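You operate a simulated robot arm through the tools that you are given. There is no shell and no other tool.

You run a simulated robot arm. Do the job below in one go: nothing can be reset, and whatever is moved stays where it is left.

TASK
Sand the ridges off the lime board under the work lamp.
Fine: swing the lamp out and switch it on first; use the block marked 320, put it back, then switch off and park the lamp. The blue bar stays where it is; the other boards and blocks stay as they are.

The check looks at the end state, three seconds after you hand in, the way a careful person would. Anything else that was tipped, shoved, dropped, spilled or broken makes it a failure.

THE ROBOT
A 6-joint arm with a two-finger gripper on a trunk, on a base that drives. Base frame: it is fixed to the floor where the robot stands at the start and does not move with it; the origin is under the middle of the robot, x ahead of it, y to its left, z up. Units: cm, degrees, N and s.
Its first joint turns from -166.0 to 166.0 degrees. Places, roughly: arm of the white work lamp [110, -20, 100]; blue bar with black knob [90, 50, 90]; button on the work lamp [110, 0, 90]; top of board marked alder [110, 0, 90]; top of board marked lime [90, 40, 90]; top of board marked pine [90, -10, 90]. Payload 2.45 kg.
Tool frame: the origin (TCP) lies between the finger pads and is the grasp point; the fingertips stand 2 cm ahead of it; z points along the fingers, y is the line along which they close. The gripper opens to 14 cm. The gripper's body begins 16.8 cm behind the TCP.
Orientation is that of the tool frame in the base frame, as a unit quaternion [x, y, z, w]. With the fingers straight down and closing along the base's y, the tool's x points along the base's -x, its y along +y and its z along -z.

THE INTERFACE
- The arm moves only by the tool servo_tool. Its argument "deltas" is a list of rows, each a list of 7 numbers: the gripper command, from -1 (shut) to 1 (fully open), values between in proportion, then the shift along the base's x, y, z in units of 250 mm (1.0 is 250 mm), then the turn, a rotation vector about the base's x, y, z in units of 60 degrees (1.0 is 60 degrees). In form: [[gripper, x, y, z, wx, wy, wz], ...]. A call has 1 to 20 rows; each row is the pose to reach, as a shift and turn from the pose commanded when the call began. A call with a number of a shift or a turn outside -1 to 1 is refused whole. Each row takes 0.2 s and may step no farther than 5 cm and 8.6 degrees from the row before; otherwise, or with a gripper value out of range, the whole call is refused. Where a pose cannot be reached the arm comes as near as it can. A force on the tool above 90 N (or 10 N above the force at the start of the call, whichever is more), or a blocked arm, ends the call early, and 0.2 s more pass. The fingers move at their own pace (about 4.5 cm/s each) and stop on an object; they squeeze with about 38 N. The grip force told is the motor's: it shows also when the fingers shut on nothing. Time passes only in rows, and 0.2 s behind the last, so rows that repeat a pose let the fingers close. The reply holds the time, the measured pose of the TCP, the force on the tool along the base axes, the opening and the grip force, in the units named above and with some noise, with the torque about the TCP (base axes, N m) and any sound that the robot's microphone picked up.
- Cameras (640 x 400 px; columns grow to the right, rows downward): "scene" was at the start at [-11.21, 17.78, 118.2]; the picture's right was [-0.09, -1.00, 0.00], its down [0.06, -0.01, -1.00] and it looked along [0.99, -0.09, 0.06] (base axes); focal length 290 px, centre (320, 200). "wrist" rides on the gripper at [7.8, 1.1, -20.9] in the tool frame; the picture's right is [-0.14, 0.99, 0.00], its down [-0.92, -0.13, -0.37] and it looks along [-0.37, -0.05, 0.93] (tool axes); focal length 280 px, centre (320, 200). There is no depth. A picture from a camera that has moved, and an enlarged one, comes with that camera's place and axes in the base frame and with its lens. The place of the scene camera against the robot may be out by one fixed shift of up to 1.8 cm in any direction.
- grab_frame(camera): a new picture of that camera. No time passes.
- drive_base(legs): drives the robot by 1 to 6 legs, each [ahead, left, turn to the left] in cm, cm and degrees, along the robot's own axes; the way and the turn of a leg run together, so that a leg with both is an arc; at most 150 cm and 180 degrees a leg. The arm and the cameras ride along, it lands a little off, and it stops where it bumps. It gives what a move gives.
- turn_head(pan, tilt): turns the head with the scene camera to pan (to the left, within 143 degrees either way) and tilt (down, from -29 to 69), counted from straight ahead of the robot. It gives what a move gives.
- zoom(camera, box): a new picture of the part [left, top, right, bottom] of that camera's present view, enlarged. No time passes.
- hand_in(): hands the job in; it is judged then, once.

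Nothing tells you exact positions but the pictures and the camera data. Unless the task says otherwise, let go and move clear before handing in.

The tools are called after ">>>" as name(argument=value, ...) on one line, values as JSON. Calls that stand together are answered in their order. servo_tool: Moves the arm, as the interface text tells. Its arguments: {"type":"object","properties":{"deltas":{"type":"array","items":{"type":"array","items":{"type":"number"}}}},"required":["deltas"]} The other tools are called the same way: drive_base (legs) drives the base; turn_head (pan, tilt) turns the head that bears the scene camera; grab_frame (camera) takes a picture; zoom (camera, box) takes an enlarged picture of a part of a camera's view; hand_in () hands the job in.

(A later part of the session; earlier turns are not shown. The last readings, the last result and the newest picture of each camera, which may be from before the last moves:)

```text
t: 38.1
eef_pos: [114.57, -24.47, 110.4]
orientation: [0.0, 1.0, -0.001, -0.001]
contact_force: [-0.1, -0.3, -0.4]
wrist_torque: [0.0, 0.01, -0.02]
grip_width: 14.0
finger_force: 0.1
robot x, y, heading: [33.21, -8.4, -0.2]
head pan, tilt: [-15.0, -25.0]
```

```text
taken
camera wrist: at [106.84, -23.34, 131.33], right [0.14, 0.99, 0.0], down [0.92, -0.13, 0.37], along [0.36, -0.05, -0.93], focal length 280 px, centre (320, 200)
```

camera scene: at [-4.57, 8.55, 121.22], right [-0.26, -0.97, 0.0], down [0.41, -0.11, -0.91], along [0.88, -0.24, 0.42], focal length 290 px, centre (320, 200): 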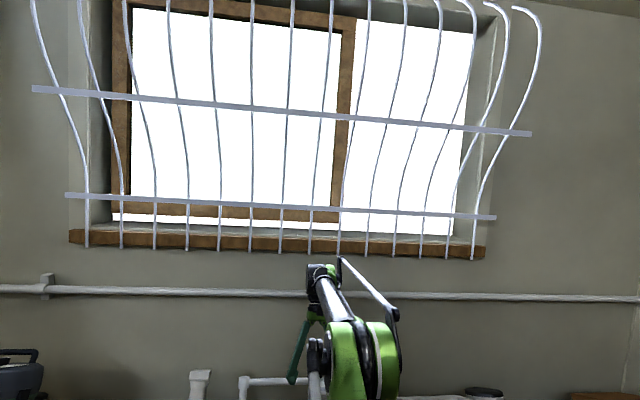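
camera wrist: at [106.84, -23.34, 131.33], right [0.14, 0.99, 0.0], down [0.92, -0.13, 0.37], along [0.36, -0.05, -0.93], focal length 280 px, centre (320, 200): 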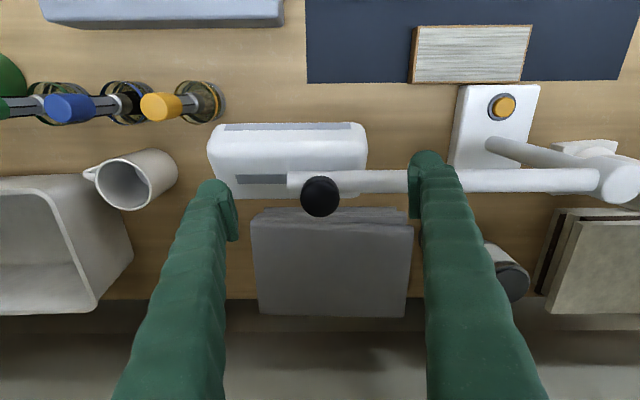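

>>> servo_tool(deltas=[[-1, 0, 0, 0, 0, 0, 0], [-1, 0, 0, 0, 0, 0, 0], [-1, 0, 0, 0, 0, 0, 0], [-1, 0, 0, 0, 0, 0, 0], [-1, 0, 0, 0, 0, 0, 0], [-1, 0, 0, 0, 0, 0, 0], [-1, 0, 0, 0, 0, 0, 0], [-1, 0, 0, 0, 0, 0, 0]])

>>> zoom(camera="wrist", box=[200, 100, 440, 250])

```text
t: 39.9
eef_pos: [114.57, -24.62, 110.44]
orientation: [0.001, 1.0, -0.001, -0.001]
contact_force: [-0.6, -2.9, -1.2]
wrist_torque: [-0.05, 0.0, 0.12]
grip_width: 3.03
finger_force: 39.6
robot x, y, heading: [33.74, -7.92, -0.2]
head pan, tilt: [-15.0, -25.0]
```

```text
2.67 times, centred on (320, 175) of wrist
camera zoom: at [106.83, -23.38, 131.34], right [0.14, 0.99, 0.0], down [0.92, -0.13, 0.37], along [0.36, -0.05, -0.93], focal length 748 px, centre (320, 267)
```

zoom: 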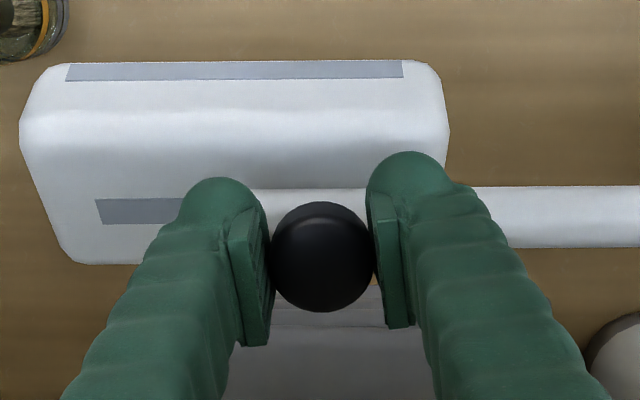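

The knob is gripped (3.0 cm). I start to swing the lamp outward around its post at about (118.2, 1.9), turning the gripper with it, and watch the force.

>>> servo_tool(deltas=[[-1, -0.037, 0.006, 0, 0, 0, -0.0333], [-1, -0.0736, 0.0128, 0, 0, 0, -0.0667], [-1, -0.11, 0.0214, 0, 0, 0, -0.1], [-1, -0.146, 0.0304, 0, 0, 0, -0.1333], [-1, -0.146, 0.0304, 0, 0, 0, -0.1333]])

>>> grab_frame(camera="wrist")

```text
t: 41.1
eef_pos: [110.77, -23.66, 110.4]
orientation: [0.071, 0.997, -0.002, 0.0]
contact_force: [-1.2, -2.6, 27.7]
wrist_torque: [-0.01, 0.1, 0.11]
grip_width: 3.04
finger_force: 45.1
robot x, y, heading: [33.19, -8.57, -0.0]
head pan, tilt: [-15.0, -25.0]
```

```text
taken
camera wrist: at [103.27, -21.49, 131.32], right [0.28, 0.96, 0.0], down [0.89, -0.26, 0.37], along [0.35, -0.1, -0.93], focal length 280 px, centre (320, 200)
```

wrist: 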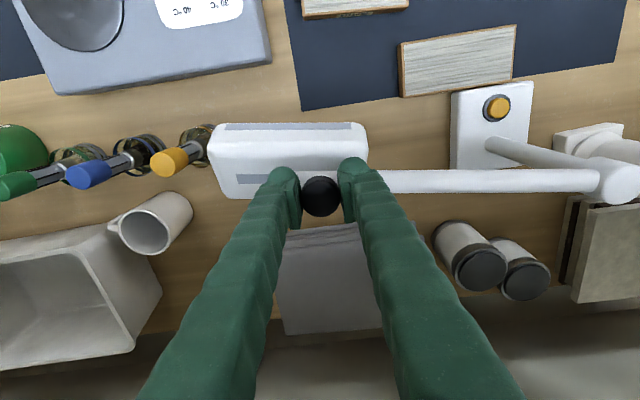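

The lamp swings, but the fingers press down with about 28 N, so I raise the hand slightly.

>>> servo_tool(deltas=[[-1, 0, 0, 0.004, 0, 0, 0], [-1, 0, 0, 0.008, 0, 0, 0], [-1, 0, 0, 0.008, 0, 0, 0]])

```text
t: 41.9
eef_pos: [110.93, -23.8, 110.27]
orientation: [0.071, 0.998, 0.0, -0.001]
contact_force: [-2.8, -4.5, -35.1]
wrist_torque: [-0.03, -0.04, 0.18]
grip_width: 3.06
finger_force: 45.0
robot x, y, heading: [33.37, -8.43, -0.2]
head pan, tilt: [-15.0, -25.0]
```

>>> servo_tool(deltas=[[-1, 0, 0, -0.0045, 0, 0, 0], [-1, 0, 0, -0.0045, 0, 0, 0]])

```text
t: 42.5
eef_pos: [110.8, -23.86, 110.49]
orientation: [0.07, 0.998, -0.001, -0.001]
contact_force: [-2.6, -7.7, -16.7]
wrist_torque: [-0.08, 0.03, 0.08]
grip_width: 3.01
finger_force: 45.2
robot x, y, heading: [33.58, -8.18, -0.1]
head pan, tilt: [-15.0, -25.0]
```

>>> servo_tool(deltas=[[-1, -0.0924, 0.0308, -0.002, 0, 0, -0.0867], [-1, -0.178, 0.068, -0.002, 0, 0, -0.17], [-1, -0.26, 0.1124, -0.002, 0, 0, -0.2533], [-1, -0.3376, 0.164, -0.002, 0, 0, -0.3367], [-1, -0.3376, 0.164, -0.002, 0, 0, -0.3367]])

>>> grab_frame(camera="wrist")

```text
t: 43.7
eef_pos: [102.45, -19.74, 110.57]
orientation: [0.246, 0.969, -0.001, -0.002]
contact_force: [-12.2, -15.0, -34.3]
wrist_torque: [0.01, 0.22, 0.15]
grip_width: 3.06
finger_force: 45.0
robot x, y, heading: [33.41, -8.06, -0.3]
head pan, tilt: [-15.0, -25.0]
```

```text
taken
camera wrist: at [96.27, -14.95, 131.47], right [0.59, 0.81, 0.0], down [0.75, -0.55, 0.37], along [0.29, -0.22, -0.93], focal length 280 px, centre (320, 200)
```

wrist: 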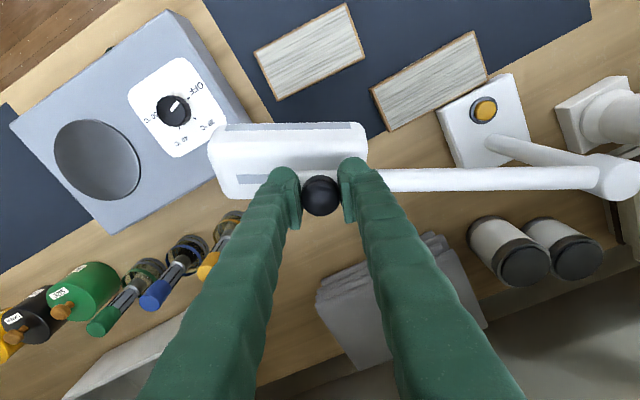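

The swing works; I trim the circle by a millimetre and go on.

>>> servo_tool(deltas=[[-1, -0.0764, 0.0556, -0.004, 0, 0, -0.0833], [-1, -0.1444, 0.12, -0.004, 0, 0, -0.1667], [-1, -0.2064, 0.19, -0.004, 0, 0, -0.25], [-1, -0.262, 0.2652, -0.004, 0, 0, -0.3333], [-1, -0.3108, 0.3452, -0.004, 0, 0, -0.4167], [-1, -0.3108, 0.3452, -0.004, 0, 0, -0.4167]])

>>> grab_frame(camera="wrist")

```text
t: 45.1
eef_pos: [94.53, -10.85, 110.31]
orientation: [0.448, 0.894, 0.0, -0.001]
contact_force: [10.0, 6.3, 37.6]
wrist_torque: [0.08, -0.17, 0.14]
grip_width: 3.06
finger_force: 45.2
robot x, y, heading: [33.59, -7.92, 0.0]
head pan, tilt: [-15.0, -25.0]
```

```text
taken
camera wrist: at [90.93, -3.85, 131.28], right [0.88, 0.48, 0.0], down [0.45, -0.81, 0.37], along [0.18, -0.32, -0.93], focal length 280 px, centre (320, 200)
```

wrist: 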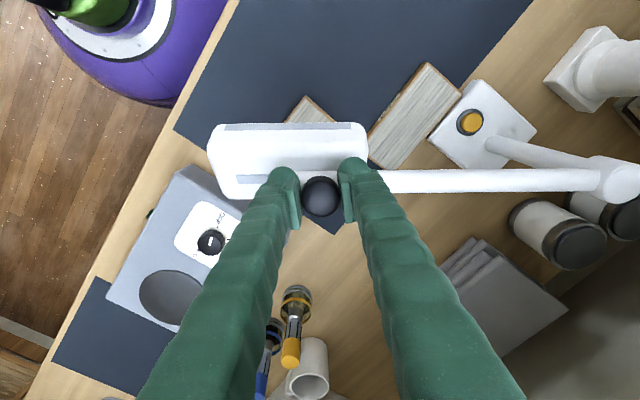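

The lamp follows well. I continue the swing past straight-out toward the lime board's side.

>>> servo_tool(deltas=[[-1, -0.0398, 0.0844, 0.001, 0, 0, -0.0833], [-1, -0.074, 0.1712, 0.001, 0, 0, -0.1667], [-1, -0.1006, 0.261, 0.001, 0, 0, -0.25], [-1, -0.1192, 0.3524, 0.001, 0, 0, -0.3333], [-1, -0.1298, 0.4452, 0.001, 0, 0, -0.4167], [-1, -0.1322, 0.5387, 0.001, 0, 0, -0.5], [-1, -0.1322, 0.5387, 0.001, 0, 0, -0.5]])

>>> grab_frame(camera="wrist")

```text
t: 46.7
eef_pos: [91.29, 2.26, 110.47]
orientation: [0.665, 0.747, -0.001, -0.002]
contact_force: [-16.2, 0.6, -35.1]
wrist_torque: [0.14, 0.11, 0.03]
grip_width: 3.04
finger_force: 45.4
robot x, y, heading: [33.52, -8.38, -0.2]
head pan, tilt: [-15.0, -25.0]
```

```text
taken
camera wrist: at [91.63, 10.13, 131.39], right [1.0, -0.02, 0.0], down [-0.02, -0.93, 0.37], along [-0.01, -0.37, -0.93], focal length 280 px, centre (320, 200)
```

wrist: 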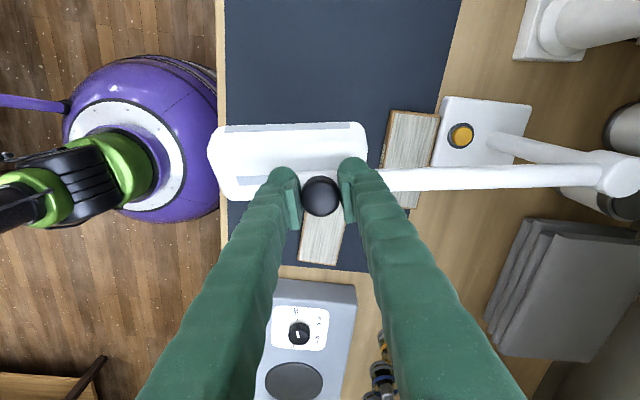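

The lamp now points straight out. I swing it further toward the jig in small steps, watching for a stop.

>>> servo_tool(deltas=[[-1, 0.0036, 0.0932, -0.002, 0, 0, -0.0833], [-1, 0.0176, 0.186, -0.002, 0, 0, -0.1667], [-1, 0.0392, 0.2768, -0.002, 0, 0, -0.25], [-1, 0.0392, 0.2768, -0.002, 0, 0, -0.25]])

>>> grab_frame(camera="wrist")

```text
t: 47.7
eef_pos: [92.27, 9.53, 110.54]
orientation: [0.757, 0.653, 0.0, -0.002]
contact_force: [2.9, 0.7, -8.3]
wrist_torque: [0.22, -0.09, 0.36]
grip_width: 3.03
finger_force: 44.8
robot x, y, heading: [33.23, -7.88, -0.3]
head pan, tilt: [-15.0, -25.0]
```

```text
taken
camera wrist: at [94.6, 17.03, 131.43], right [0.96, -0.28, 0.0], down [-0.26, -0.89, 0.37], along [-0.1, -0.35, -0.93], focal length 280 px, centre (320, 200)
```

wrist: 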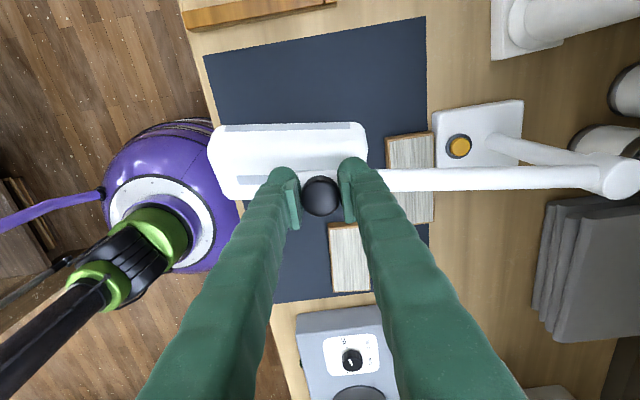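

>>> servo_tool(deltas=[[-1, 0.0296, 0.0886, -0.001, 0, 0, -0.0833], [-1, 0.0668, 0.1744, -0.001, 0, 0, -0.1667], [-1, 0.1116, 0.2564, -0.001, 0, 0, -0.25], [-1, 0.1116, 0.2564, -0.001, 0, 0, -0.25]])

>>> grab_frame(camera="wrist")

```text
t: 48.7
eef_pos: [94.96, 15.8, 110.25]
orientation: [0.836, 0.549, 0.001, -0.002]
contact_force: [0.0, -0.2, -0.6]
wrist_torque: [0.02, 0.0, 0.01]
grip_width: 0.01
finger_force: 29.6
robot x, y, heading: [33.21, -8.49, -0.5]
head pan, tilt: [-15.0, -25.0]
```

```text
taken
camera wrist: at [99.2, 22.63, 131.04], right [0.85, -0.52, 0.0], down [-0.48, -0.8, 0.37], along [-0.19, -0.31, -0.93], focal length 280 px, centre (320, 200)
```

wrist: 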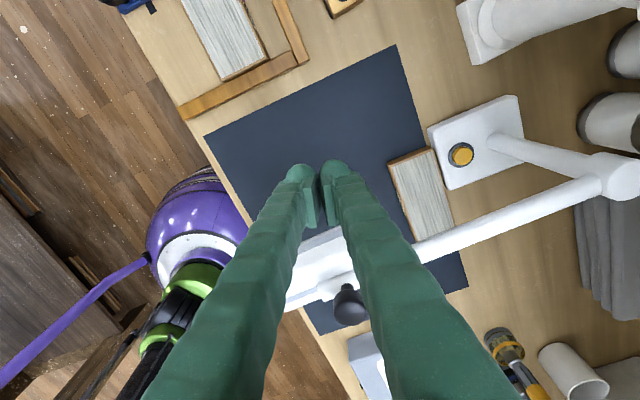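

The knob slipped out as the lamp met its end stop; the lamp now stands out, pointing about straight forward over the mat. Its arm hangs over the button, so I go up and around to the right side to press the button with a tilted tool.

>>> servo_tool(deltas=[[-1, 0, 0, 0.15, 0, 0, 0], [-1, 0, 0, 0.3, 0, 0, 0], [-1, 0.04, -0.18, 0.32, 0, 0, 0.1], [-1, 0.08, -0.36, 0.32, 0, 0, 0.2], [-1, 0.12, -0.54, 0.32, 0, 0, 0.3], [-1, 0.16, -0.72, 0.32, 0, 0, 0.39], [-1, 0.2, -0.9, 0.32, 0, 0, 0.39], [-1, 0.2, -0.9, 0.32, 0, 0, 0.39]])

>>> servo_tool(deltas=[[-1, 0, -0.15, 0, 0.1, 0, 0], [-1, 0, -0.3, 0, 0.2, 0, 0], [-1, 0, -0.45, -0.02, 0.3, 0, 0], [-1, 0.05, -0.5, -0.04, 0.4, 0, 0], [-1, 0.1, -0.52, -0.06, 0.5, 0, 0], [-1, 0.1, -0.52, -0.06, 0.583, 0, 0], [-1, 0.1, -0.52, -0.06, 0.583, 0, 0]])

>>> grab_frame(camera="wrist")

```text
t: 50.5
eef_pos: [100.31, -7.02, 118.38]
orientation: [0.707, 0.708, 0.0, -0.001]
contact_force: [-0.3, -0.3, 0.4]
wrist_torque: [-0.02, -0.04, 0.01]
grip_width: 0.0
finger_force: 29.5
robot x, y, heading: [33.45, -7.97, -0.3]
head pan, tilt: [-15.0, -25.0]
```

```text
t: 52.1
eef_pos: [102.6, -19.52, 116.87]
orientation: [0.673, 0.675, 0.212, -0.214]
contact_force: [0.1, 0.5, -0.2]
wrist_torque: [-0.03, 0.0, -0.02]
grip_width: 0.01
finger_force: 29.6
robot x, y, heading: [33.35, -7.9, -0.3]
head pan, tilt: [-15.0, -25.0]
```

```text
taken
camera wrist: at [103.88, -25.21, 138.42], right [0.99, -0.11, -0.08], down [-0.13, -0.97, -0.23], along [-0.05, 0.24, -0.97], focal length 280 px, centre (320, 200)
```

wrist: 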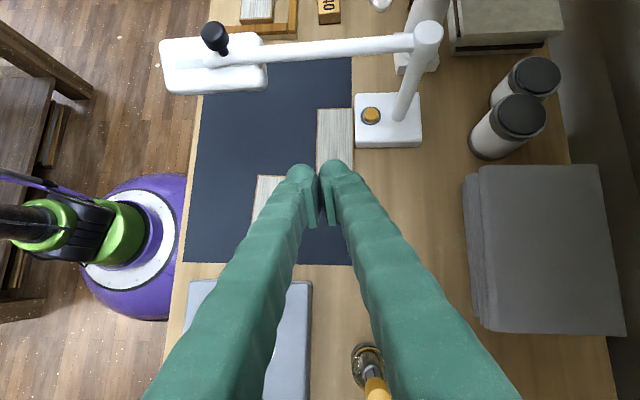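

>>> zoom(camera="wrist", box=[300, 40, 460, 160])

>>> turn_head(pan=-5, tilt=12)

>>> grab_frame(camera="scene")

```text
3.33 times, centred on (380, 100) of wrist
camera zoom: at [103.88, -25.21, 138.42], right [0.99, -0.11, -0.08], down [-0.13, -0.97, -0.23], along [-0.05, 0.24, -0.97], focal length 935 px, centre (120, 533)
```

zoom: 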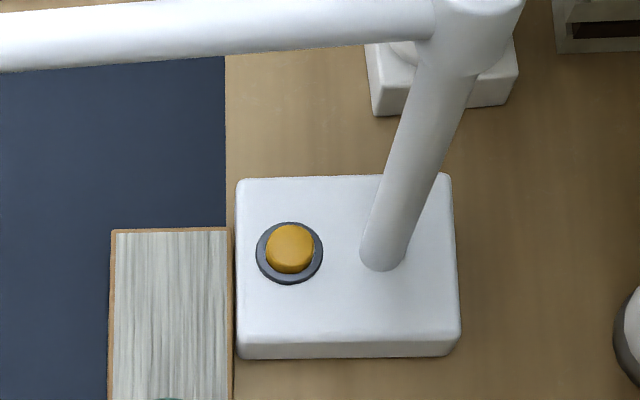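

```text
t: 53.2
eef_pos: [102.66, -19.54, 116.84]
orientation: [0.673, 0.676, 0.212, -0.214]
contact_force: [-0.9, -0.2, -0.4]
wrist_torque: [0.0, -0.03, 0.01]
grip_width: 0.0
finger_force: 29.3
robot x, y, heading: [33.56, -8.13, -0.2]
head pan, tilt: [-5.0, 12.0]
```

```text
taken
camera scene: at [22.78, 9.53, 115.73], right [-0.09, -1.0, 0.0], down [-0.21, 0.02, -0.98], along [0.97, -0.09, -0.21], focal length 290 px, centre (320, 200)
```

scene: 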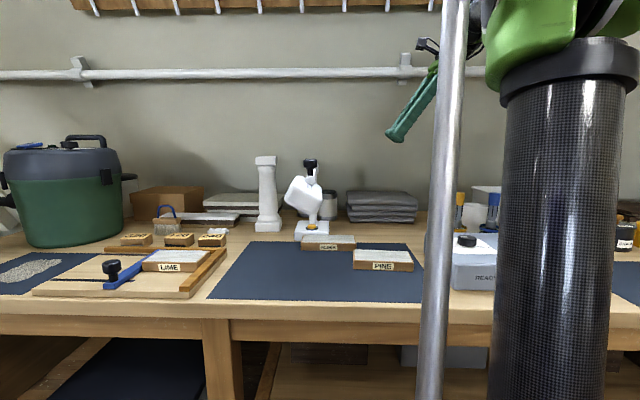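

The lamp head is angled toward the lime board. The button sits at about (113.1, 3.1, 87.5); I slide the closed fingers in under the lamp arm from the right and stop just above the button.

>>> servo_tool(deltas=[[-1, 0.1, 0.1, -0.09, 0, 0, 0], [-1, 0.2, 0.2, -0.18, 0, 0, 0], [-1, 0.3, 0.3, -0.27, 0, 0, 0], [-1, 0.416, 0.424, -0.36, 0, 0, 0], [-1, 0.416, 0.424, -0.36, 0, 0, 0]])

>>> servo_tool(deltas=[[-1, 0, 0.1, -0.143, 0, 0, 0], [-1, 0, 0.2, -0.286, 0, 0, 0], [-1, 0, 0.3, -0.43, 0, 0, 0], [-1, 0, 0.4, -0.52, 0, 0, 0], [-1, 0, 0.458, -0.56, 0, 0, 0], [-1, 0, 0.458, -0.56, 0, 0, 0]])

>>> grab_frame(camera="wrist")

>>> zoom(camera="scene", box=[250, 130, 450, 280])

```text
t: 54.4
eef_pos: [112.95, -8.78, 108.02]
orientation: [0.674, 0.675, 0.212, -0.213]
contact_force: [-0.2, -0.5, -0.7]
wrist_torque: [-0.02, 0.04, 0.02]
grip_width: 0.03
finger_force: 28.8
robot x, y, heading: [33.21, -8.31, -0.2]
head pan, tilt: [-5.0, 12.0]
```

```text
t: 55.8
eef_pos: [113.04, 2.47, 93.88]
orientation: [0.673, 0.675, 0.213, -0.214]
contact_force: [0.2, -0.2, -0.1]
wrist_torque: [0.01, 0.01, 0.02]
grip_width: 0.0
finger_force: 29.8
robot x, y, heading: [33.18, -8.38, -0.0]
head pan, tilt: [-5.0, 12.0]
```

```text
taken
camera wrist: at [114.31, -3.13, 115.45], right [0.99, -0.11, -0.08], down [-0.13, -0.97, -0.23], along [-0.05, 0.24, -0.97], focal length 280 px, centre (320, 200)
```

wrist: 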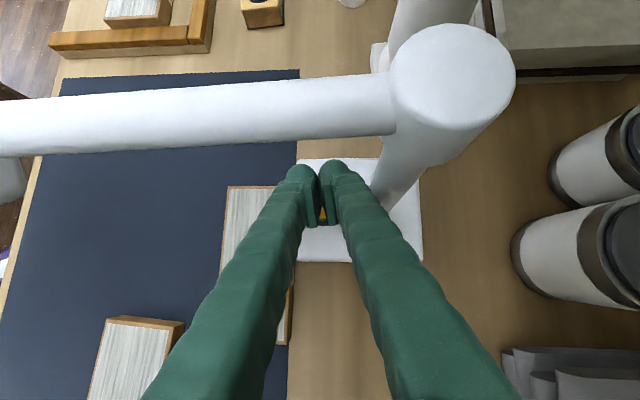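

```text
2.67 times, centred on (350, 205) of scene
camera zoom: at [22.78, 9.54, 115.72], right [-0.09, -1.0, 0.0], down [-0.21, 0.02, -0.98], along [0.97, -0.09, -0.21], focal length 774 px, centre (240, 187)
```

zoom: 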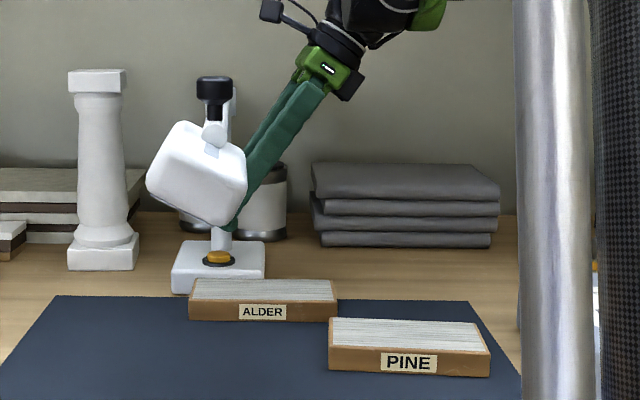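

The tips are above the button, slightly to its right. I shift 0.9 cm left and press down in small steps.

>>> servo_tool(deltas=[[-1, 0, 0.036, 0, 0, 0, 0], [-1, 0, 0.036, -0.04, 0, 0, 0], [-1, 0, 0.036, -0.08, 0, 0, 0], [-1, 0, 0.036, -0.11, 0, 0, 0], [-1, 0, 0.036, -0.12, 0, 0, 0], [-1, 0, 0.036, -0.13, 0, 0, 0]])

>>> grab_frame(camera="wrist")

>>> zoom(camera="scene", box=[250, 130, 450, 280])

```text
t: 57.2
eef_pos: [112.93, 3.31, 90.48]
orientation: [0.673, 0.675, 0.213, -0.214]
contact_force: [-0.3, 0.9, 2.9]
wrist_torque: [0.0, -0.02, 0.05]
grip_width: 0.59
finger_force: 28.9
robot x, y, heading: [33.3, -8.27, -0.4]
head pan, tilt: [-5.0, 12.0]
heard: click
```

```text
taken
camera wrist: at [114.13, -2.28, 112.11], right [0.99, -0.11, -0.08], down [-0.13, -0.97, -0.23], along [-0.05, 0.24, -0.97], focal length 280 px, centre (320, 200)
```

wrist: 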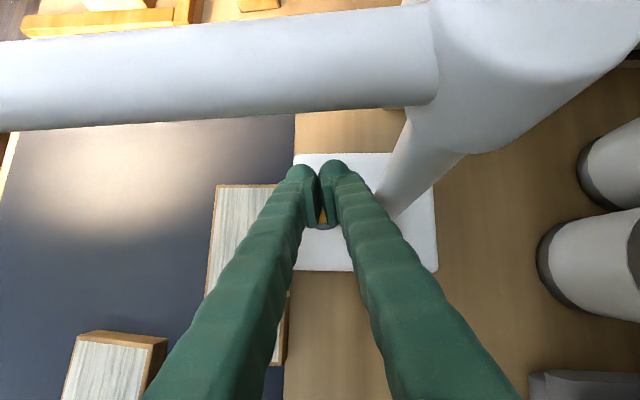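

```text
2.67 times, centred on (350, 205) of scene
camera zoom: at [22.78, 9.54, 115.72], right [-0.09, -1.0, 0.0], down [-0.21, 0.02, -0.98], along [0.97, -0.09, -0.21], focal length 774 px, centre (240, 187)
```

zoom: 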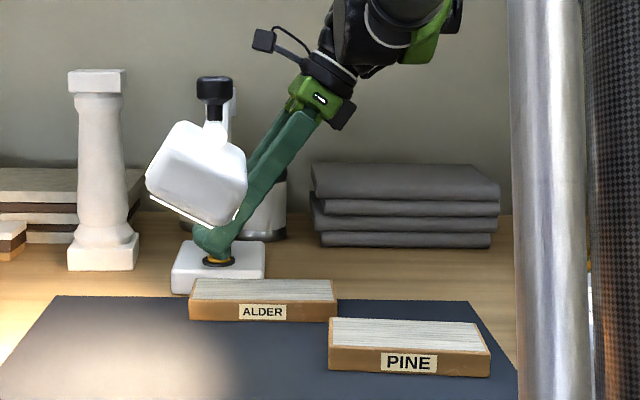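

A click, and the lamp is lit, shining toward the jig. I withdraw along the same path.

>>> servo_tool(deltas=[[-1, 0, 0, 0.04, 0, 0, 0], [-1, 0, -0.036, 0.14, 0, 0, 0], [-1, 0, -0.136, 0.283, 0, 0, 0], [-1, 0, -0.236, 0.426, 0, 0, 0], [-1, 0, -0.336, 0.57, 0, 0, 0], [-1, 0, -0.45, 0.7, 0, 0, 0], [-1, -0.1, -0.55, 0.84, 0, 0, 0], [-1, -0.25, -0.6, 0.98, 0, 0, 0], [-1, -0.4, -0.65, 1.0, 0, 0, 0], [-1, -0.4, -0.65, 1.0, 0, 0, 0]])

>>> turn_head(pan=5, tilt=15)

>>> grab_frame(camera="scene")

>>> grab_frame(camera="wrist")

```text
refused: row 8 steps farther than a row can; nothing moved
```

```text
t: 57.9
eef_pos: [112.94, 3.33, 90.62]
orientation: [0.673, 0.676, 0.212, -0.214]
contact_force: [0.0, 0.7, 2.3]
wrist_torque: [0.0, 0.0, -0.02]
grip_width: 0.59
finger_force: 29.9
robot x, y, heading: [33.57, -8.25, -0.1]
head pan, tilt: [5.0, 15.0]
```

```text
taken
camera scene: at [22.8, 11.16, 115.24], right [0.08, -1.0, 0.0], down [-0.26, -0.02, -0.97], along [0.96, 0.08, -0.26], focal length 290 px, centre (320, 200)
```

scene: 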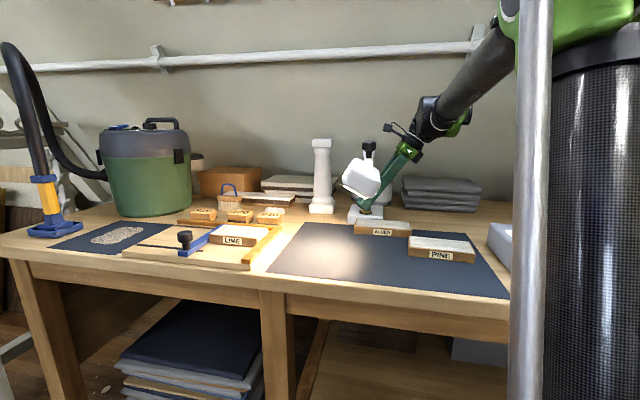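

```text
taken
camera wrist: at [114.13, -2.29, 112.12], right [0.99, -0.11, -0.08], down [-0.13, -0.97, -0.23], along [-0.05, 0.24, -0.97], focal length 280 px, centre (320, 200)
```

wrist: 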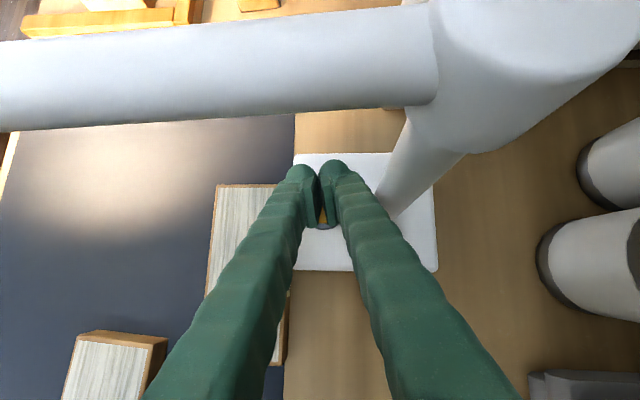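

The lamp is on and shines on the jig area. I redo the withdrawal with shorter rows.

>>> servo_tool(deltas=[[-1, 0, 0, 0.04, 0, 0, 0], [-1, 0, -0.036, 0.14, 0, 0, 0], [-1, 0, -0.136, 0.283, 0, 0, 0], [-1, 0, -0.236, 0.426, 0, 0, 0], [-1, 0, -0.336, 0.57, 0, 0, 0], [-1, 0, -0.45, 0.7, 0, 0, 0], [-1, -0.08, -0.53, 0.8, 0, 0, 0], [-1, -0.2, -0.6, 0.9, 0, 0, 0], [-1, -0.32, -0.65, 0.98, 0, 0, 0], [-1, -0.4, -0.65, 1.0, 0, 0, 0], [-1, -0.4, -0.65, 1.0, 0, 0, 0]])

>>> zoom(camera="scene", box=[320, 120, 480, 240])

>>> zoom(camera="scene", box=[110, 170, 310, 280])

```text
t: 60.3
eef_pos: [102.95, -12.81, 115.8]
orientation: [0.674, 0.674, 0.213, -0.213]
contact_force: [1.0, 0.1, -0.1]
wrist_torque: [0.0, 0.01, 0.01]
grip_width: 0.01
finger_force: 29.2
robot x, y, heading: [33.5, -8.3, -0.1]
head pan, tilt: [5.0, 15.0]
```

```text
3.33 times, centred on (400, 180) of scene
camera zoom: at [22.81, 11.16, 115.24], right [0.08, -1.0, 0.0], down [-0.26, -0.02, -0.97], along [0.96, 0.08, -0.26], focal length 967 px, centre (53, 267)
```

zoom: 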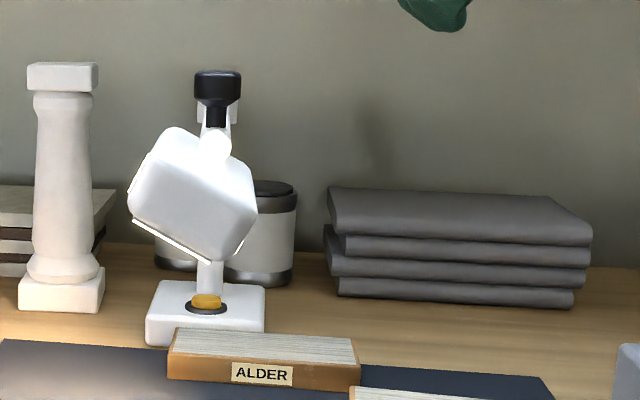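

```text
3.20 times, centred on (210, 225) of scene
camera zoom: at [22.81, 11.16, 115.24], right [0.08, -1.0, 0.0], down [-0.26, -0.02, -0.97], along [0.96, 0.08, -0.26], focal length 928 px, centre (672, 120)
```

zoom: 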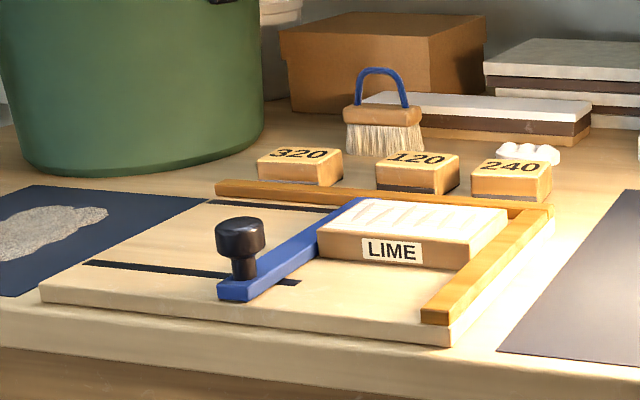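

The lamp is on and the ridges on the lime board show clearly as diagonal bands. Now I set the tool upright, turn it back to its first yaw and retract, before driving left toward the blocks.

>>> servo_tool(deltas=[[-1, -0.1, 0, 0.06, -0.12, 0, 0], [-1, -0.2, 0, 0.12, -0.24, 0, 0], [-1, -0.3, 0, 0.18, -0.36, 0, 0], [-1, -0.4, 0, 0.24, -0.48, 0, 0], [-1, -0.5, 0, 0.24, -0.583, 0, 0], [-1, -0.6, 0, 0.24, -0.583, 0, 0]])

>>> servo_tool(deltas=[[-1, 0, 0, 0, 0, 0, 0.13], [-1, 0, 0, 0, 0, 0, 0.26], [-1, 0, 0, 0, 0, 0, 0.39], [-1, 0, 0, 0, 0, 0, 0.52], [-1, 0, 0, 0, 0, 0, 0.65], [-1, 0, 0, 0, 0, 0, 0.78], [-1, 0, 0, 0, 0, 0, 0.9], [-1, 0, 0, 0, 0, 0, 1.0]])

>>> servo_tool(deltas=[[1, 0, 0, 0, 0, 0, 0.13], [1, 0, 0, 0, 0, 0, 0.26], [1, 0, 0, 0, 0, 0, 0.38], [1, 0, 0, 0, 0, 0, 0.38]])

```text
t: 61.7
eef_pos: [87.77, -12.91, 121.57]
orientation: [0.707, 0.707, -0.001, 0.0]
contact_force: [-0.6, -0.2, 0.3]
wrist_torque: [0.03, 0.07, 0.02]
grip_width: 0.0
finger_force: 28.6
robot x, y, heading: [33.72, -8.45, -0.2]
head pan, tilt: [5.0, 15.0]
```

```text
t: 63.5
eef_pos: [87.89, -12.88, 121.63]
orientation: [0.258, 0.966, -0.001, -0.001]
contact_force: [-0.6, -0.3, 0.3]
wrist_torque: [0.03, 0.03, 0.01]
grip_width: 0.0
finger_force: 29.4
robot x, y, heading: [33.3, -8.19, -0.0]
head pan, tilt: [5.0, 15.0]
```

```text
t: 64.5
eef_pos: [87.94, -12.98, 121.53]
orientation: [0.061, 0.998, -0.001, -0.001]
contact_force: [0.1, -0.4, -0.4]
wrist_torque: [-0.01, -0.01, 0.0]
grip_width: 8.76
finger_force: 0.1
robot x, y, heading: [33.48, -8.43, -0.0]
head pan, tilt: [5.0, 15.0]
```

>>> drive_base(legs=[[0, 35, 0]])

>>> grab_frame(camera="wrist")

>>> turn_head(pan=10, tilt=20)

>>> grab_frame(camera="scene")

```text
t: 66.7
eef_pos: [87.95, 21.86, 121.5]
orientation: [0.058, 0.998, -0.001, -0.001]
contact_force: [0.1, 0.0, -0.2]
wrist_torque: [0.02, 0.01, 0.01]
grip_width: 13.99
finger_force: 0.0
robot x, y, heading: [33.39, 26.07, 0.1]
head pan, tilt: [5.0, 15.0]
```

```text
taken
camera wrist: at [80.54, 23.97, 142.49], right [0.25, 0.97, 0.0], down [0.9, -0.23, 0.37], along [0.35, -0.1, -0.93], focal length 280 px, centre (320, 200)
```

wrist: 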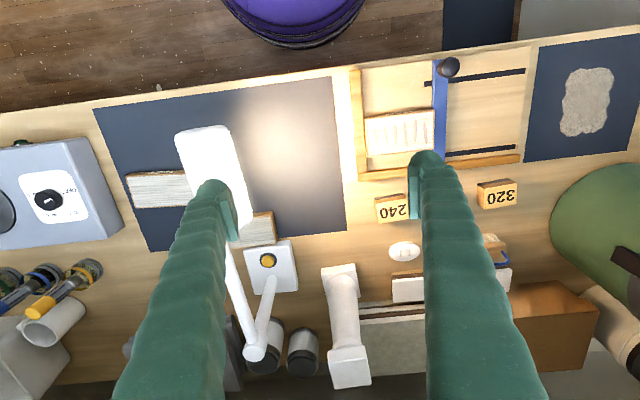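

```text
t: 67.4
eef_pos: [88.0, 21.99, 121.6]
orientation: [0.058, 0.998, -0.001, -0.001]
contact_force: [-0.7, 0.7, -1.1]
wrist_torque: [-0.02, 0.0, 0.02]
grip_width: 14.01
finger_force: 0.0
robot x, y, heading: [33.68, 26.13, 0.0]
head pan, tilt: [10.0, 20.0]
```

```text
taken
camera scene: at [22.58, 46.43, 114.42], right [0.18, -0.98, 0.0], down [-0.34, -0.06, -0.94], along [0.93, 0.16, -0.34], focal length 290 px, centre (320, 200)
```

scene: 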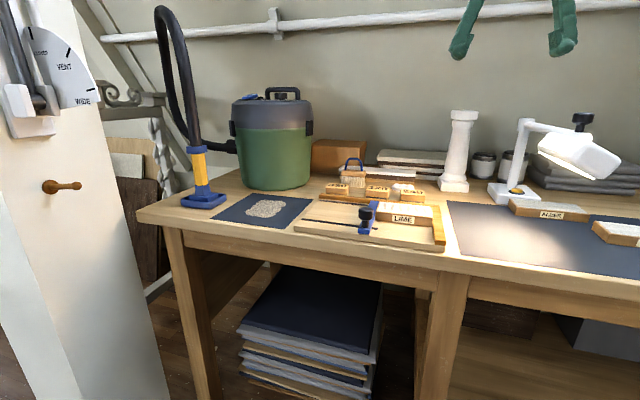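

The robot now stands opposite the jig; the bench is turned by about 8° against the base frame. I move the tool over the blocks for a close look.

>>> servo_tool(deltas=[[1, 0.04, 0.16, -0.04, 0, 0, -0.025], [1, 0.08, 0.32, -0.08, 0, 0, -0.025], [1, 0.12, 0.48, -0.12, 0, 0, -0.025], [1, 0.16, 0.64, -0.16, 0, 0, -0.025], [1, 0.2, 0.8, -0.2, 0, 0, -0.025], [1, 0.24, 0.96, -0.24, 0, 0, -0.025]])

>>> servo_tool(deltas=[[1, 0.08, 0.1, -0.04, 0, 0, 0], [1, 0.16, 0.16, -0.1, 0, 0, 0], [1, 0.16, 0.16, -0.14, 0, 0, 0], [1, 0.16, 0.16, -0.14, 0, 0, 0]])

>>> grab_frame(camera="wrist")

>>> zoom(camera="wrist", box=[220, 100, 440, 240])

```text
t: 68.8
eef_pos: [94.05, 45.9, 115.92]
orientation: [0.073, 0.997, -0.001, 0.0]
contact_force: [-0.5, 0.5, -0.4]
wrist_torque: [0.04, -0.06, 0.02]
grip_width: 13.99
finger_force: 0.0
robot x, y, heading: [33.03, 26.23, 0.0]
head pan, tilt: [10.0, 20.0]
```

```text
t: 69.8
eef_pos: [98.03, 49.88, 112.13]
orientation: [0.072, 0.997, -0.001, -0.001]
contact_force: [1.3, -0.5, 0.1]
wrist_torque: [0.0, 0.0, 0.0]
grip_width: 14.01
finger_force: 0.1
robot x, y, heading: [33.39, 26.57, 0.0]
head pan, tilt: [10.0, 20.0]
```

```text
taken
camera wrist: at [90.55, 52.18, 133.18], right [0.28, 0.96, 0.0], down [0.89, -0.26, 0.37], along [0.35, -0.1, -0.93], focal length 280 px, centre (320, 200)
```

wrist: 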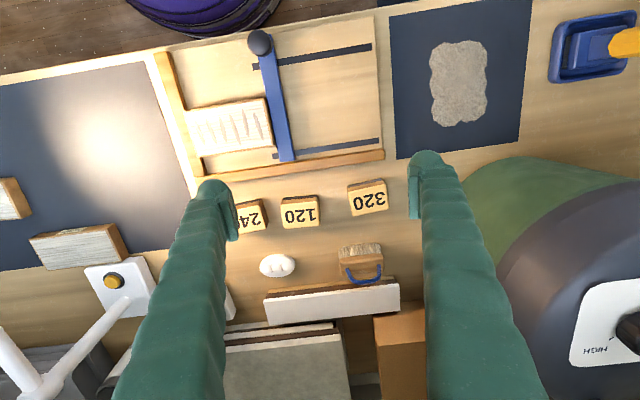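

```text
2.86 times, centred on (330, 170) of wrist
camera zoom: at [90.55, 52.18, 133.18], right [0.28, 0.96, 0.0], down [0.89, -0.26, 0.37], along [0.35, -0.1, -0.93], focal length 801 px, centre (291, 286)
```

zoom: 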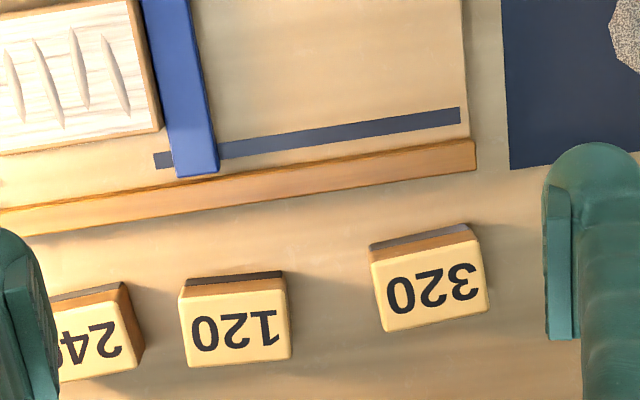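

The 320 block is at about (110.8, 55.4), 7.0 × 4.8 cm, turned -2.8°, top z≈86.3. Before gripping it I take a close view of the lime board to fix its exact pose and ridges.

>>> servo_tool(deltas=[[1, -0.13, -0.1, -0.04, 0, 0, 0], [1, -0.26, -0.2, -0.08, 0, 0, 0], [1, -0.39, -0.3, -0.12, 0, 0, 0], [1, -0.52, -0.4, -0.16, 0, 0, 0], [1, -0.52, -0.44, -0.2, 0, 0, 0], [1, -0.52, -0.44, -0.2, 0, 0, 0]])

>>> grab_frame(camera="wrist")

>>> zoom(camera="wrist", box=[220, 120, 420, 245])

>>> zoom(camera="scene", box=[290, 170, 460, 260])

```text
t: 71.2
eef_pos: [84.94, 38.67, 107.25]
orientation: [0.073, 0.997, 0.0, -0.001]
contact_force: [-0.6, -0.9, 0.7]
wrist_torque: [-0.03, -0.02, -0.01]
grip_width: 13.99
finger_force: 0.0
robot x, y, heading: [33.45, 26.34, 0.0]
head pan, tilt: [10.0, 20.0]
```

```text
taken
camera wrist: at [77.48, 40.97, 128.05], right [0.28, 0.96, 0.0], down [0.89, -0.26, 0.37], along [0.35, -0.1, -0.93], focal length 280 px, centre (320, 200)
```

wrist: 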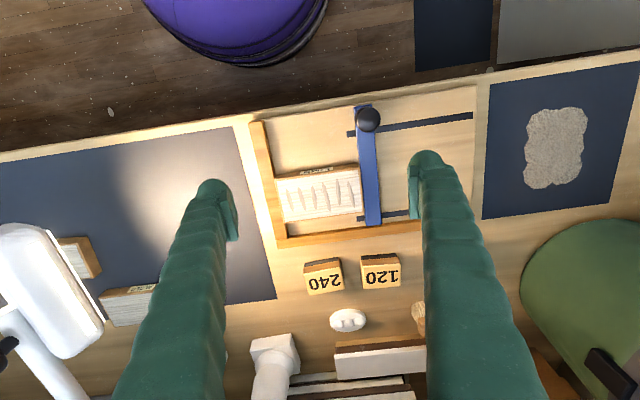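

```text
3.20 times, centred on (320, 182) of wrist
camera zoom: at [77.48, 40.97, 128.05], right [0.28, 0.96, 0.0], down [0.89, -0.26, 0.37], along [0.35, -0.1, -0.93], focal length 897 px, centre (320, 256)
```

zoom: 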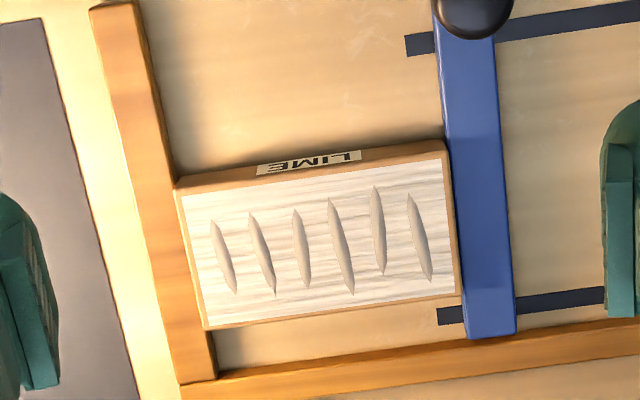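

```text
3.76 times, centred on (375, 215) of scene
camera zoom: at [22.58, 46.43, 114.42], right [0.18, -0.98, 0.0], down [-0.34, -0.06, -0.94], along [0.93, 0.17, -0.34], focal length 1092 px, centre (113, 144)
```

zoom: 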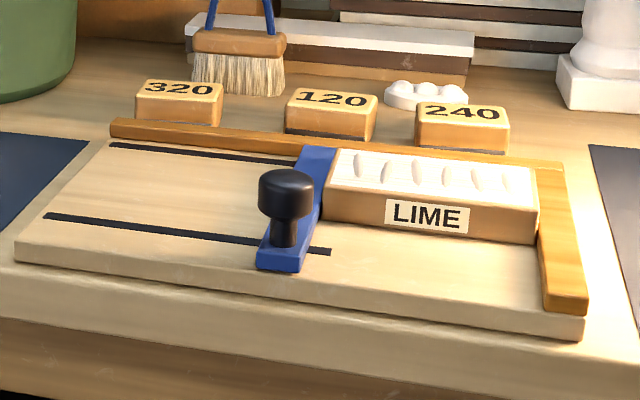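

Under the lamp I see six ridges across the board; its centre is about (92.5, 36.7), 12.6 × 7.5 cm, turned about -7.5°. Now I go above the 320 block with the gripper opened to 10 cm.

>>> servo_tool(deltas=[[0.43, 0.14, 0.08, -0.02, 0, 0, 0.03], [0.43, 0.28, 0.16, -0.05, 0, 0, 0.06], [0.43, 0.42, 0.24, -0.08, 0, 0, 0.09], [0.43, 0.56, 0.33, -0.11, 0, 0, 0.09], [0.43, 0.7, 0.43, -0.14, 0, 0, 0.09], [0.43, 0.82, 0.54, -0.16, 0, 0, 0.09], [0.43, 0.9, 0.66, -0.18, 0, 0, 0.09], [0.43, 0.9, 0.66, -0.18, 0, 0, 0.09]])

>>> servo_tool(deltas=[[0.43, 0.06, 0.0, -0.04, 0, 0, 0], [0.43, 0.12, 0.0, -0.1, 0, 0, 0], [0.43, 0.14, 0.0, -0.15, 0, 0, 0], [0.43, 0.14, 0.0, -0.15, 0, 0, 0]])

>>> grab_frame(camera="wrist")

>>> zoom(camera="wrist", box=[220, 80, 440, 220])

```text
t: 73.0
eef_pos: [107.27, 55.31, 102.53]
orientation: [0.024, 1.0, -0.001, -0.002]
contact_force: [-0.4, 1.0, -0.1]
wrist_torque: [0.02, -0.03, 0.0]
grip_width: 10.03
finger_force: 0.0
robot x, y, heading: [33.72, 26.32, 0.3]
head pan, tilt: [10.0, 20.0]
```

```text
t: 74.0
eef_pos: [110.78, 55.29, 98.78]
orientation: [0.025, 1.0, -0.001, -0.001]
contact_force: [-0.6, -0.4, -0.5]
wrist_torque: [0.01, 0.03, 0.04]
grip_width: 10.01
finger_force: 0.0
robot x, y, heading: [33.55, 26.08, 0.0]
head pan, tilt: [10.0, 20.0]
```

```text
taken
camera wrist: at [103.19, 56.8, 119.67], right [0.19, 0.98, 0.0], down [0.91, -0.17, 0.37], along [0.36, -0.07, -0.93], focal length 280 px, centre (320, 200)
```

wrist: 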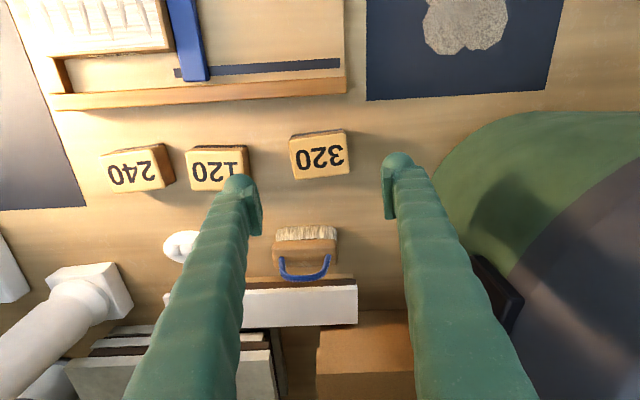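

```text
2.86 times, centred on (330, 150) of wrist
camera zoom: at [103.19, 56.8, 119.67], right [0.19, 0.98, 0.0], down [0.91, -0.17, 0.37], along [0.36, -0.07, -0.93], focal length 801 px, centre (291, 343)
```

zoom: 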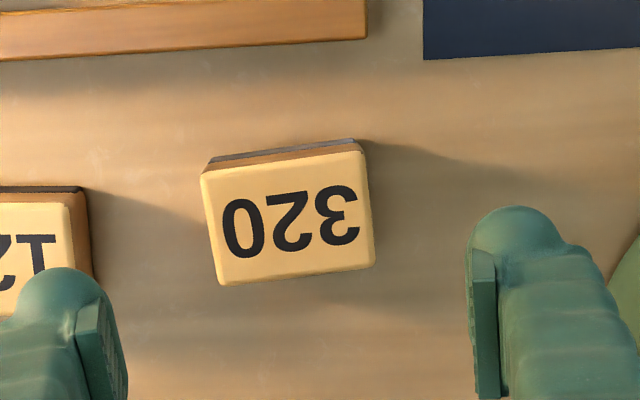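

The block is centred between the fingers. I lower to z≈86.0 and close on it.

>>> servo_tool(deltas=[[0.43, 0, 0, -0.15, 0, 0, 0], [0.43, 0, 0, -0.3, 0, 0, 0], [0.43, 0, 0, -0.42, 0, 0, 0], [0.43, 0, 0, -0.48, 0, 0, 0], [0.43, 0, 0, -0.511, 0, 0, 0], [0.43, 0, 0, -0.511, 0, 0, 0]])

>>> zoom(camera="wrist", box=[200, 80, 440, 230])

>>> zoom(camera="scene", box=[290, 130, 460, 240])

```text
t: 75.4
eef_pos: [111.11, 55.36, 85.97]
orientation: [0.025, 1.0, -0.001, -0.002]
contact_force: [0.1, 1.0, 0.3]
wrist_torque: [0.04, 0.0, 0.0]
grip_width: 10.0
finger_force: 0.1
robot x, y, heading: [33.33, 26.42, 0.3]
head pan, tilt: [10.0, 20.0]
```

```text
2.67 times, centred on (320, 155) of wrist
camera zoom: at [103.46, 57.04, 106.82], right [0.19, 0.98, 0.0], down [0.91, -0.17, 0.37], along [0.36, -0.07, -0.93], focal length 748 px, centre (320, 320)
```

zoom: 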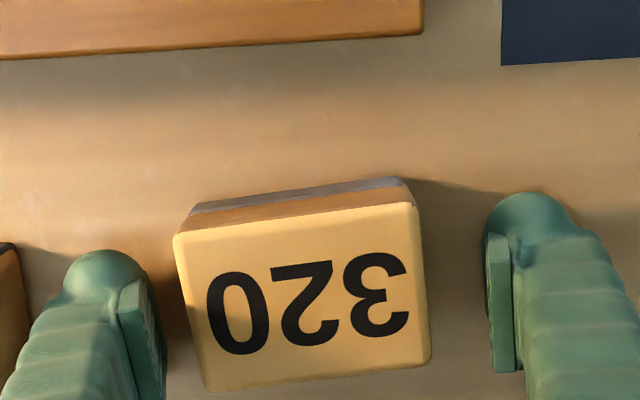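

```text
3.64 times, centred on (375, 185) of scene
camera zoom: at [22.59, 46.44, 114.42], right [0.18, -0.98, 0.0], down [-0.34, -0.06, -0.94], along [0.93, 0.17, -0.34], focal length 1055 px, centre (120, 254)
```

zoom: 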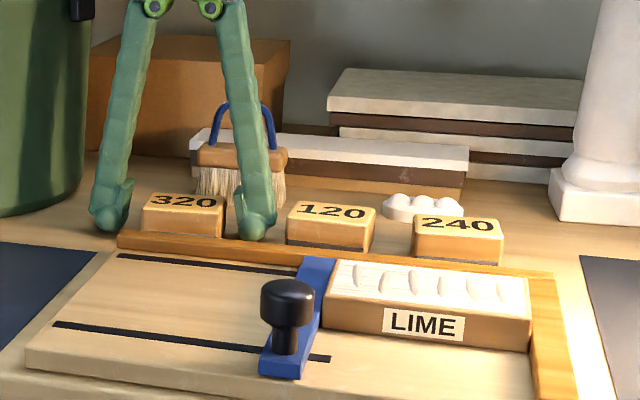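

The block sits a little nearer and to the right of the finger centre, so I shift by (-0.5, -0.4) cm and then close.

>>> servo_tool(deltas=[[0.43, -0.02, -0.016, 0, 0, 0, 0], [0.43, -0.02, -0.016, 0, 0, 0, 0]])

>>> servo_tool(deltas=[[-1, 0, 0, 0, 0, 0, 0], [-1, 0, 0, 0, 0, 0, 0], [-1, 0, 0, 0, 0, 0, 0], [-1, 0, 0, 0, 0, 0, 0], [-1, 0, 0, 0, 0, 0, 0]])

>>> zoom(camera="wrist", box=[200, 80, 440, 230])

```text
t: 76.0
eef_pos: [110.54, 55.09, 85.94]
orientation: [0.026, 1.0, -0.001, -0.001]
contact_force: [0.1, -0.3, -0.5]
wrist_torque: [-0.03, 0.03, -0.02]
grip_width: 10.01
finger_force: 0.0
robot x, y, heading: [33.45, 26.43, 0.1]
head pan, tilt: [10.0, 20.0]
```

```text
t: 77.2
eef_pos: [110.54, 54.96, 86.02]
orientation: [0.025, 1.0, -0.001, -0.001]
contact_force: [-0.3, -0.3, 0.1]
wrist_torque: [0.04, 0.02, 0.01]
grip_width: 6.78
finger_force: 38.0
robot x, y, heading: [33.3, 26.32, 0.2]
head pan, tilt: [10.0, 20.0]
```

```text
2.67 times, centred on (320, 155) of wrist
camera zoom: at [102.94, 56.57, 106.86], right [0.19, 0.98, 0.0], down [0.91, -0.17, 0.37], along [0.36, -0.07, -0.93], focal length 748 px, centre (320, 320)
```

zoom: 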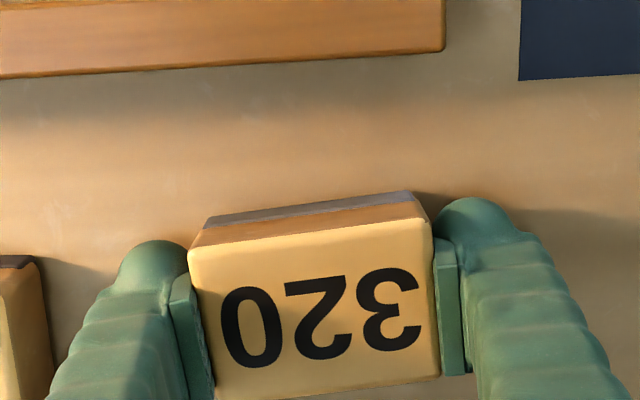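

The 320 block is gripped (6.8 cm). I lift it and carry it over the lime board.

>>> servo_tool(deltas=[[-1, 0, 0, 0.04, 0, 0, 0], [-1, 0, 0, 0.12, 0, 0, 0], [-1, 0, 0, 0.26, 0, 0, 0], [-1, 0, 0, 0.42, 0, 0, 0], [-1, 0, 0, 0.42, 0, 0, 0]])

>>> servo_tool(deltas=[[-1, -0.12, -0.12, 0, 0, 0, -0.02], [-1, -0.24, -0.24, 0, 0, 0, -0.04], [-1, -0.36, -0.36, 0, 0, 0, -0.06], [-1, -0.48, -0.48, 0, 0, 0, -0.078], [-1, -0.6, -0.6, 0, 0, 0, -0.078], [-1, -0.7, -0.7, 0, 0, 0, -0.078], [-1, -0.722, -0.734, 0, 0, 0, -0.078], [-1, -0.722, -0.734, 0, 0, 0, -0.078]])

>>> grab_frame(camera="wrist")

>>> zoom(camera="scene", box=[290, 120, 490, 250])

```text
t: 78.4
eef_pos: [110.49, 55.01, 96.67]
orientation: [0.025, 1.0, -0.001, -0.001]
contact_force: [1.1, -0.7, -1.4]
wrist_torque: [0.0, 0.02, 0.0]
grip_width: 6.8
finger_force: 38.1
robot x, y, heading: [33.76, 26.31, -0.0]
head pan, tilt: [10.0, 20.0]
```

```text
t: 80.2
eef_pos: [92.72, 36.71, 96.57]
orientation: [0.066, 0.998, 0.0, -0.001]
contact_force: [0.4, -0.7, -1.5]
wrist_torque: [0.0, -0.01, 0.03]
grip_width: 6.78
finger_force: 37.9
robot x, y, heading: [33.23, 26.71, 0.0]
head pan, tilt: [10.0, 20.0]
```

```text
taken
camera wrist: at [85.18, 38.99, 117.42], right [0.27, 0.96, 0.0], down [0.9, -0.25, 0.37], along [0.35, -0.1, -0.93], focal length 280 px, centre (320, 200)
```

wrist: 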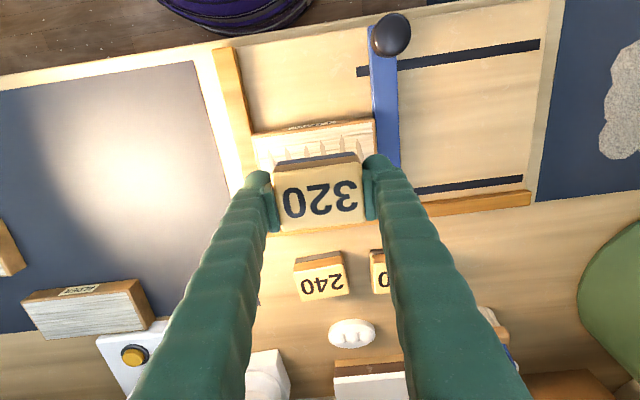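

```text
3.08 times, centred on (390, 185) of scene
camera zoom: at [22.59, 46.43, 114.42], right [0.18, -0.98, 0.0], down [-0.34, -0.06, -0.94], along [0.93, 0.17, -0.34], focal length 893 px, centre (105, 246)
```

zoom: 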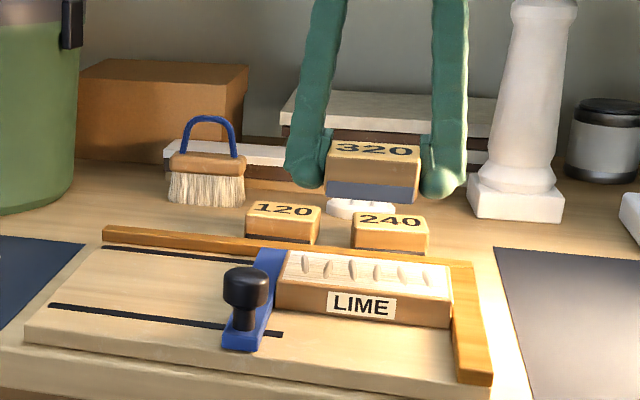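

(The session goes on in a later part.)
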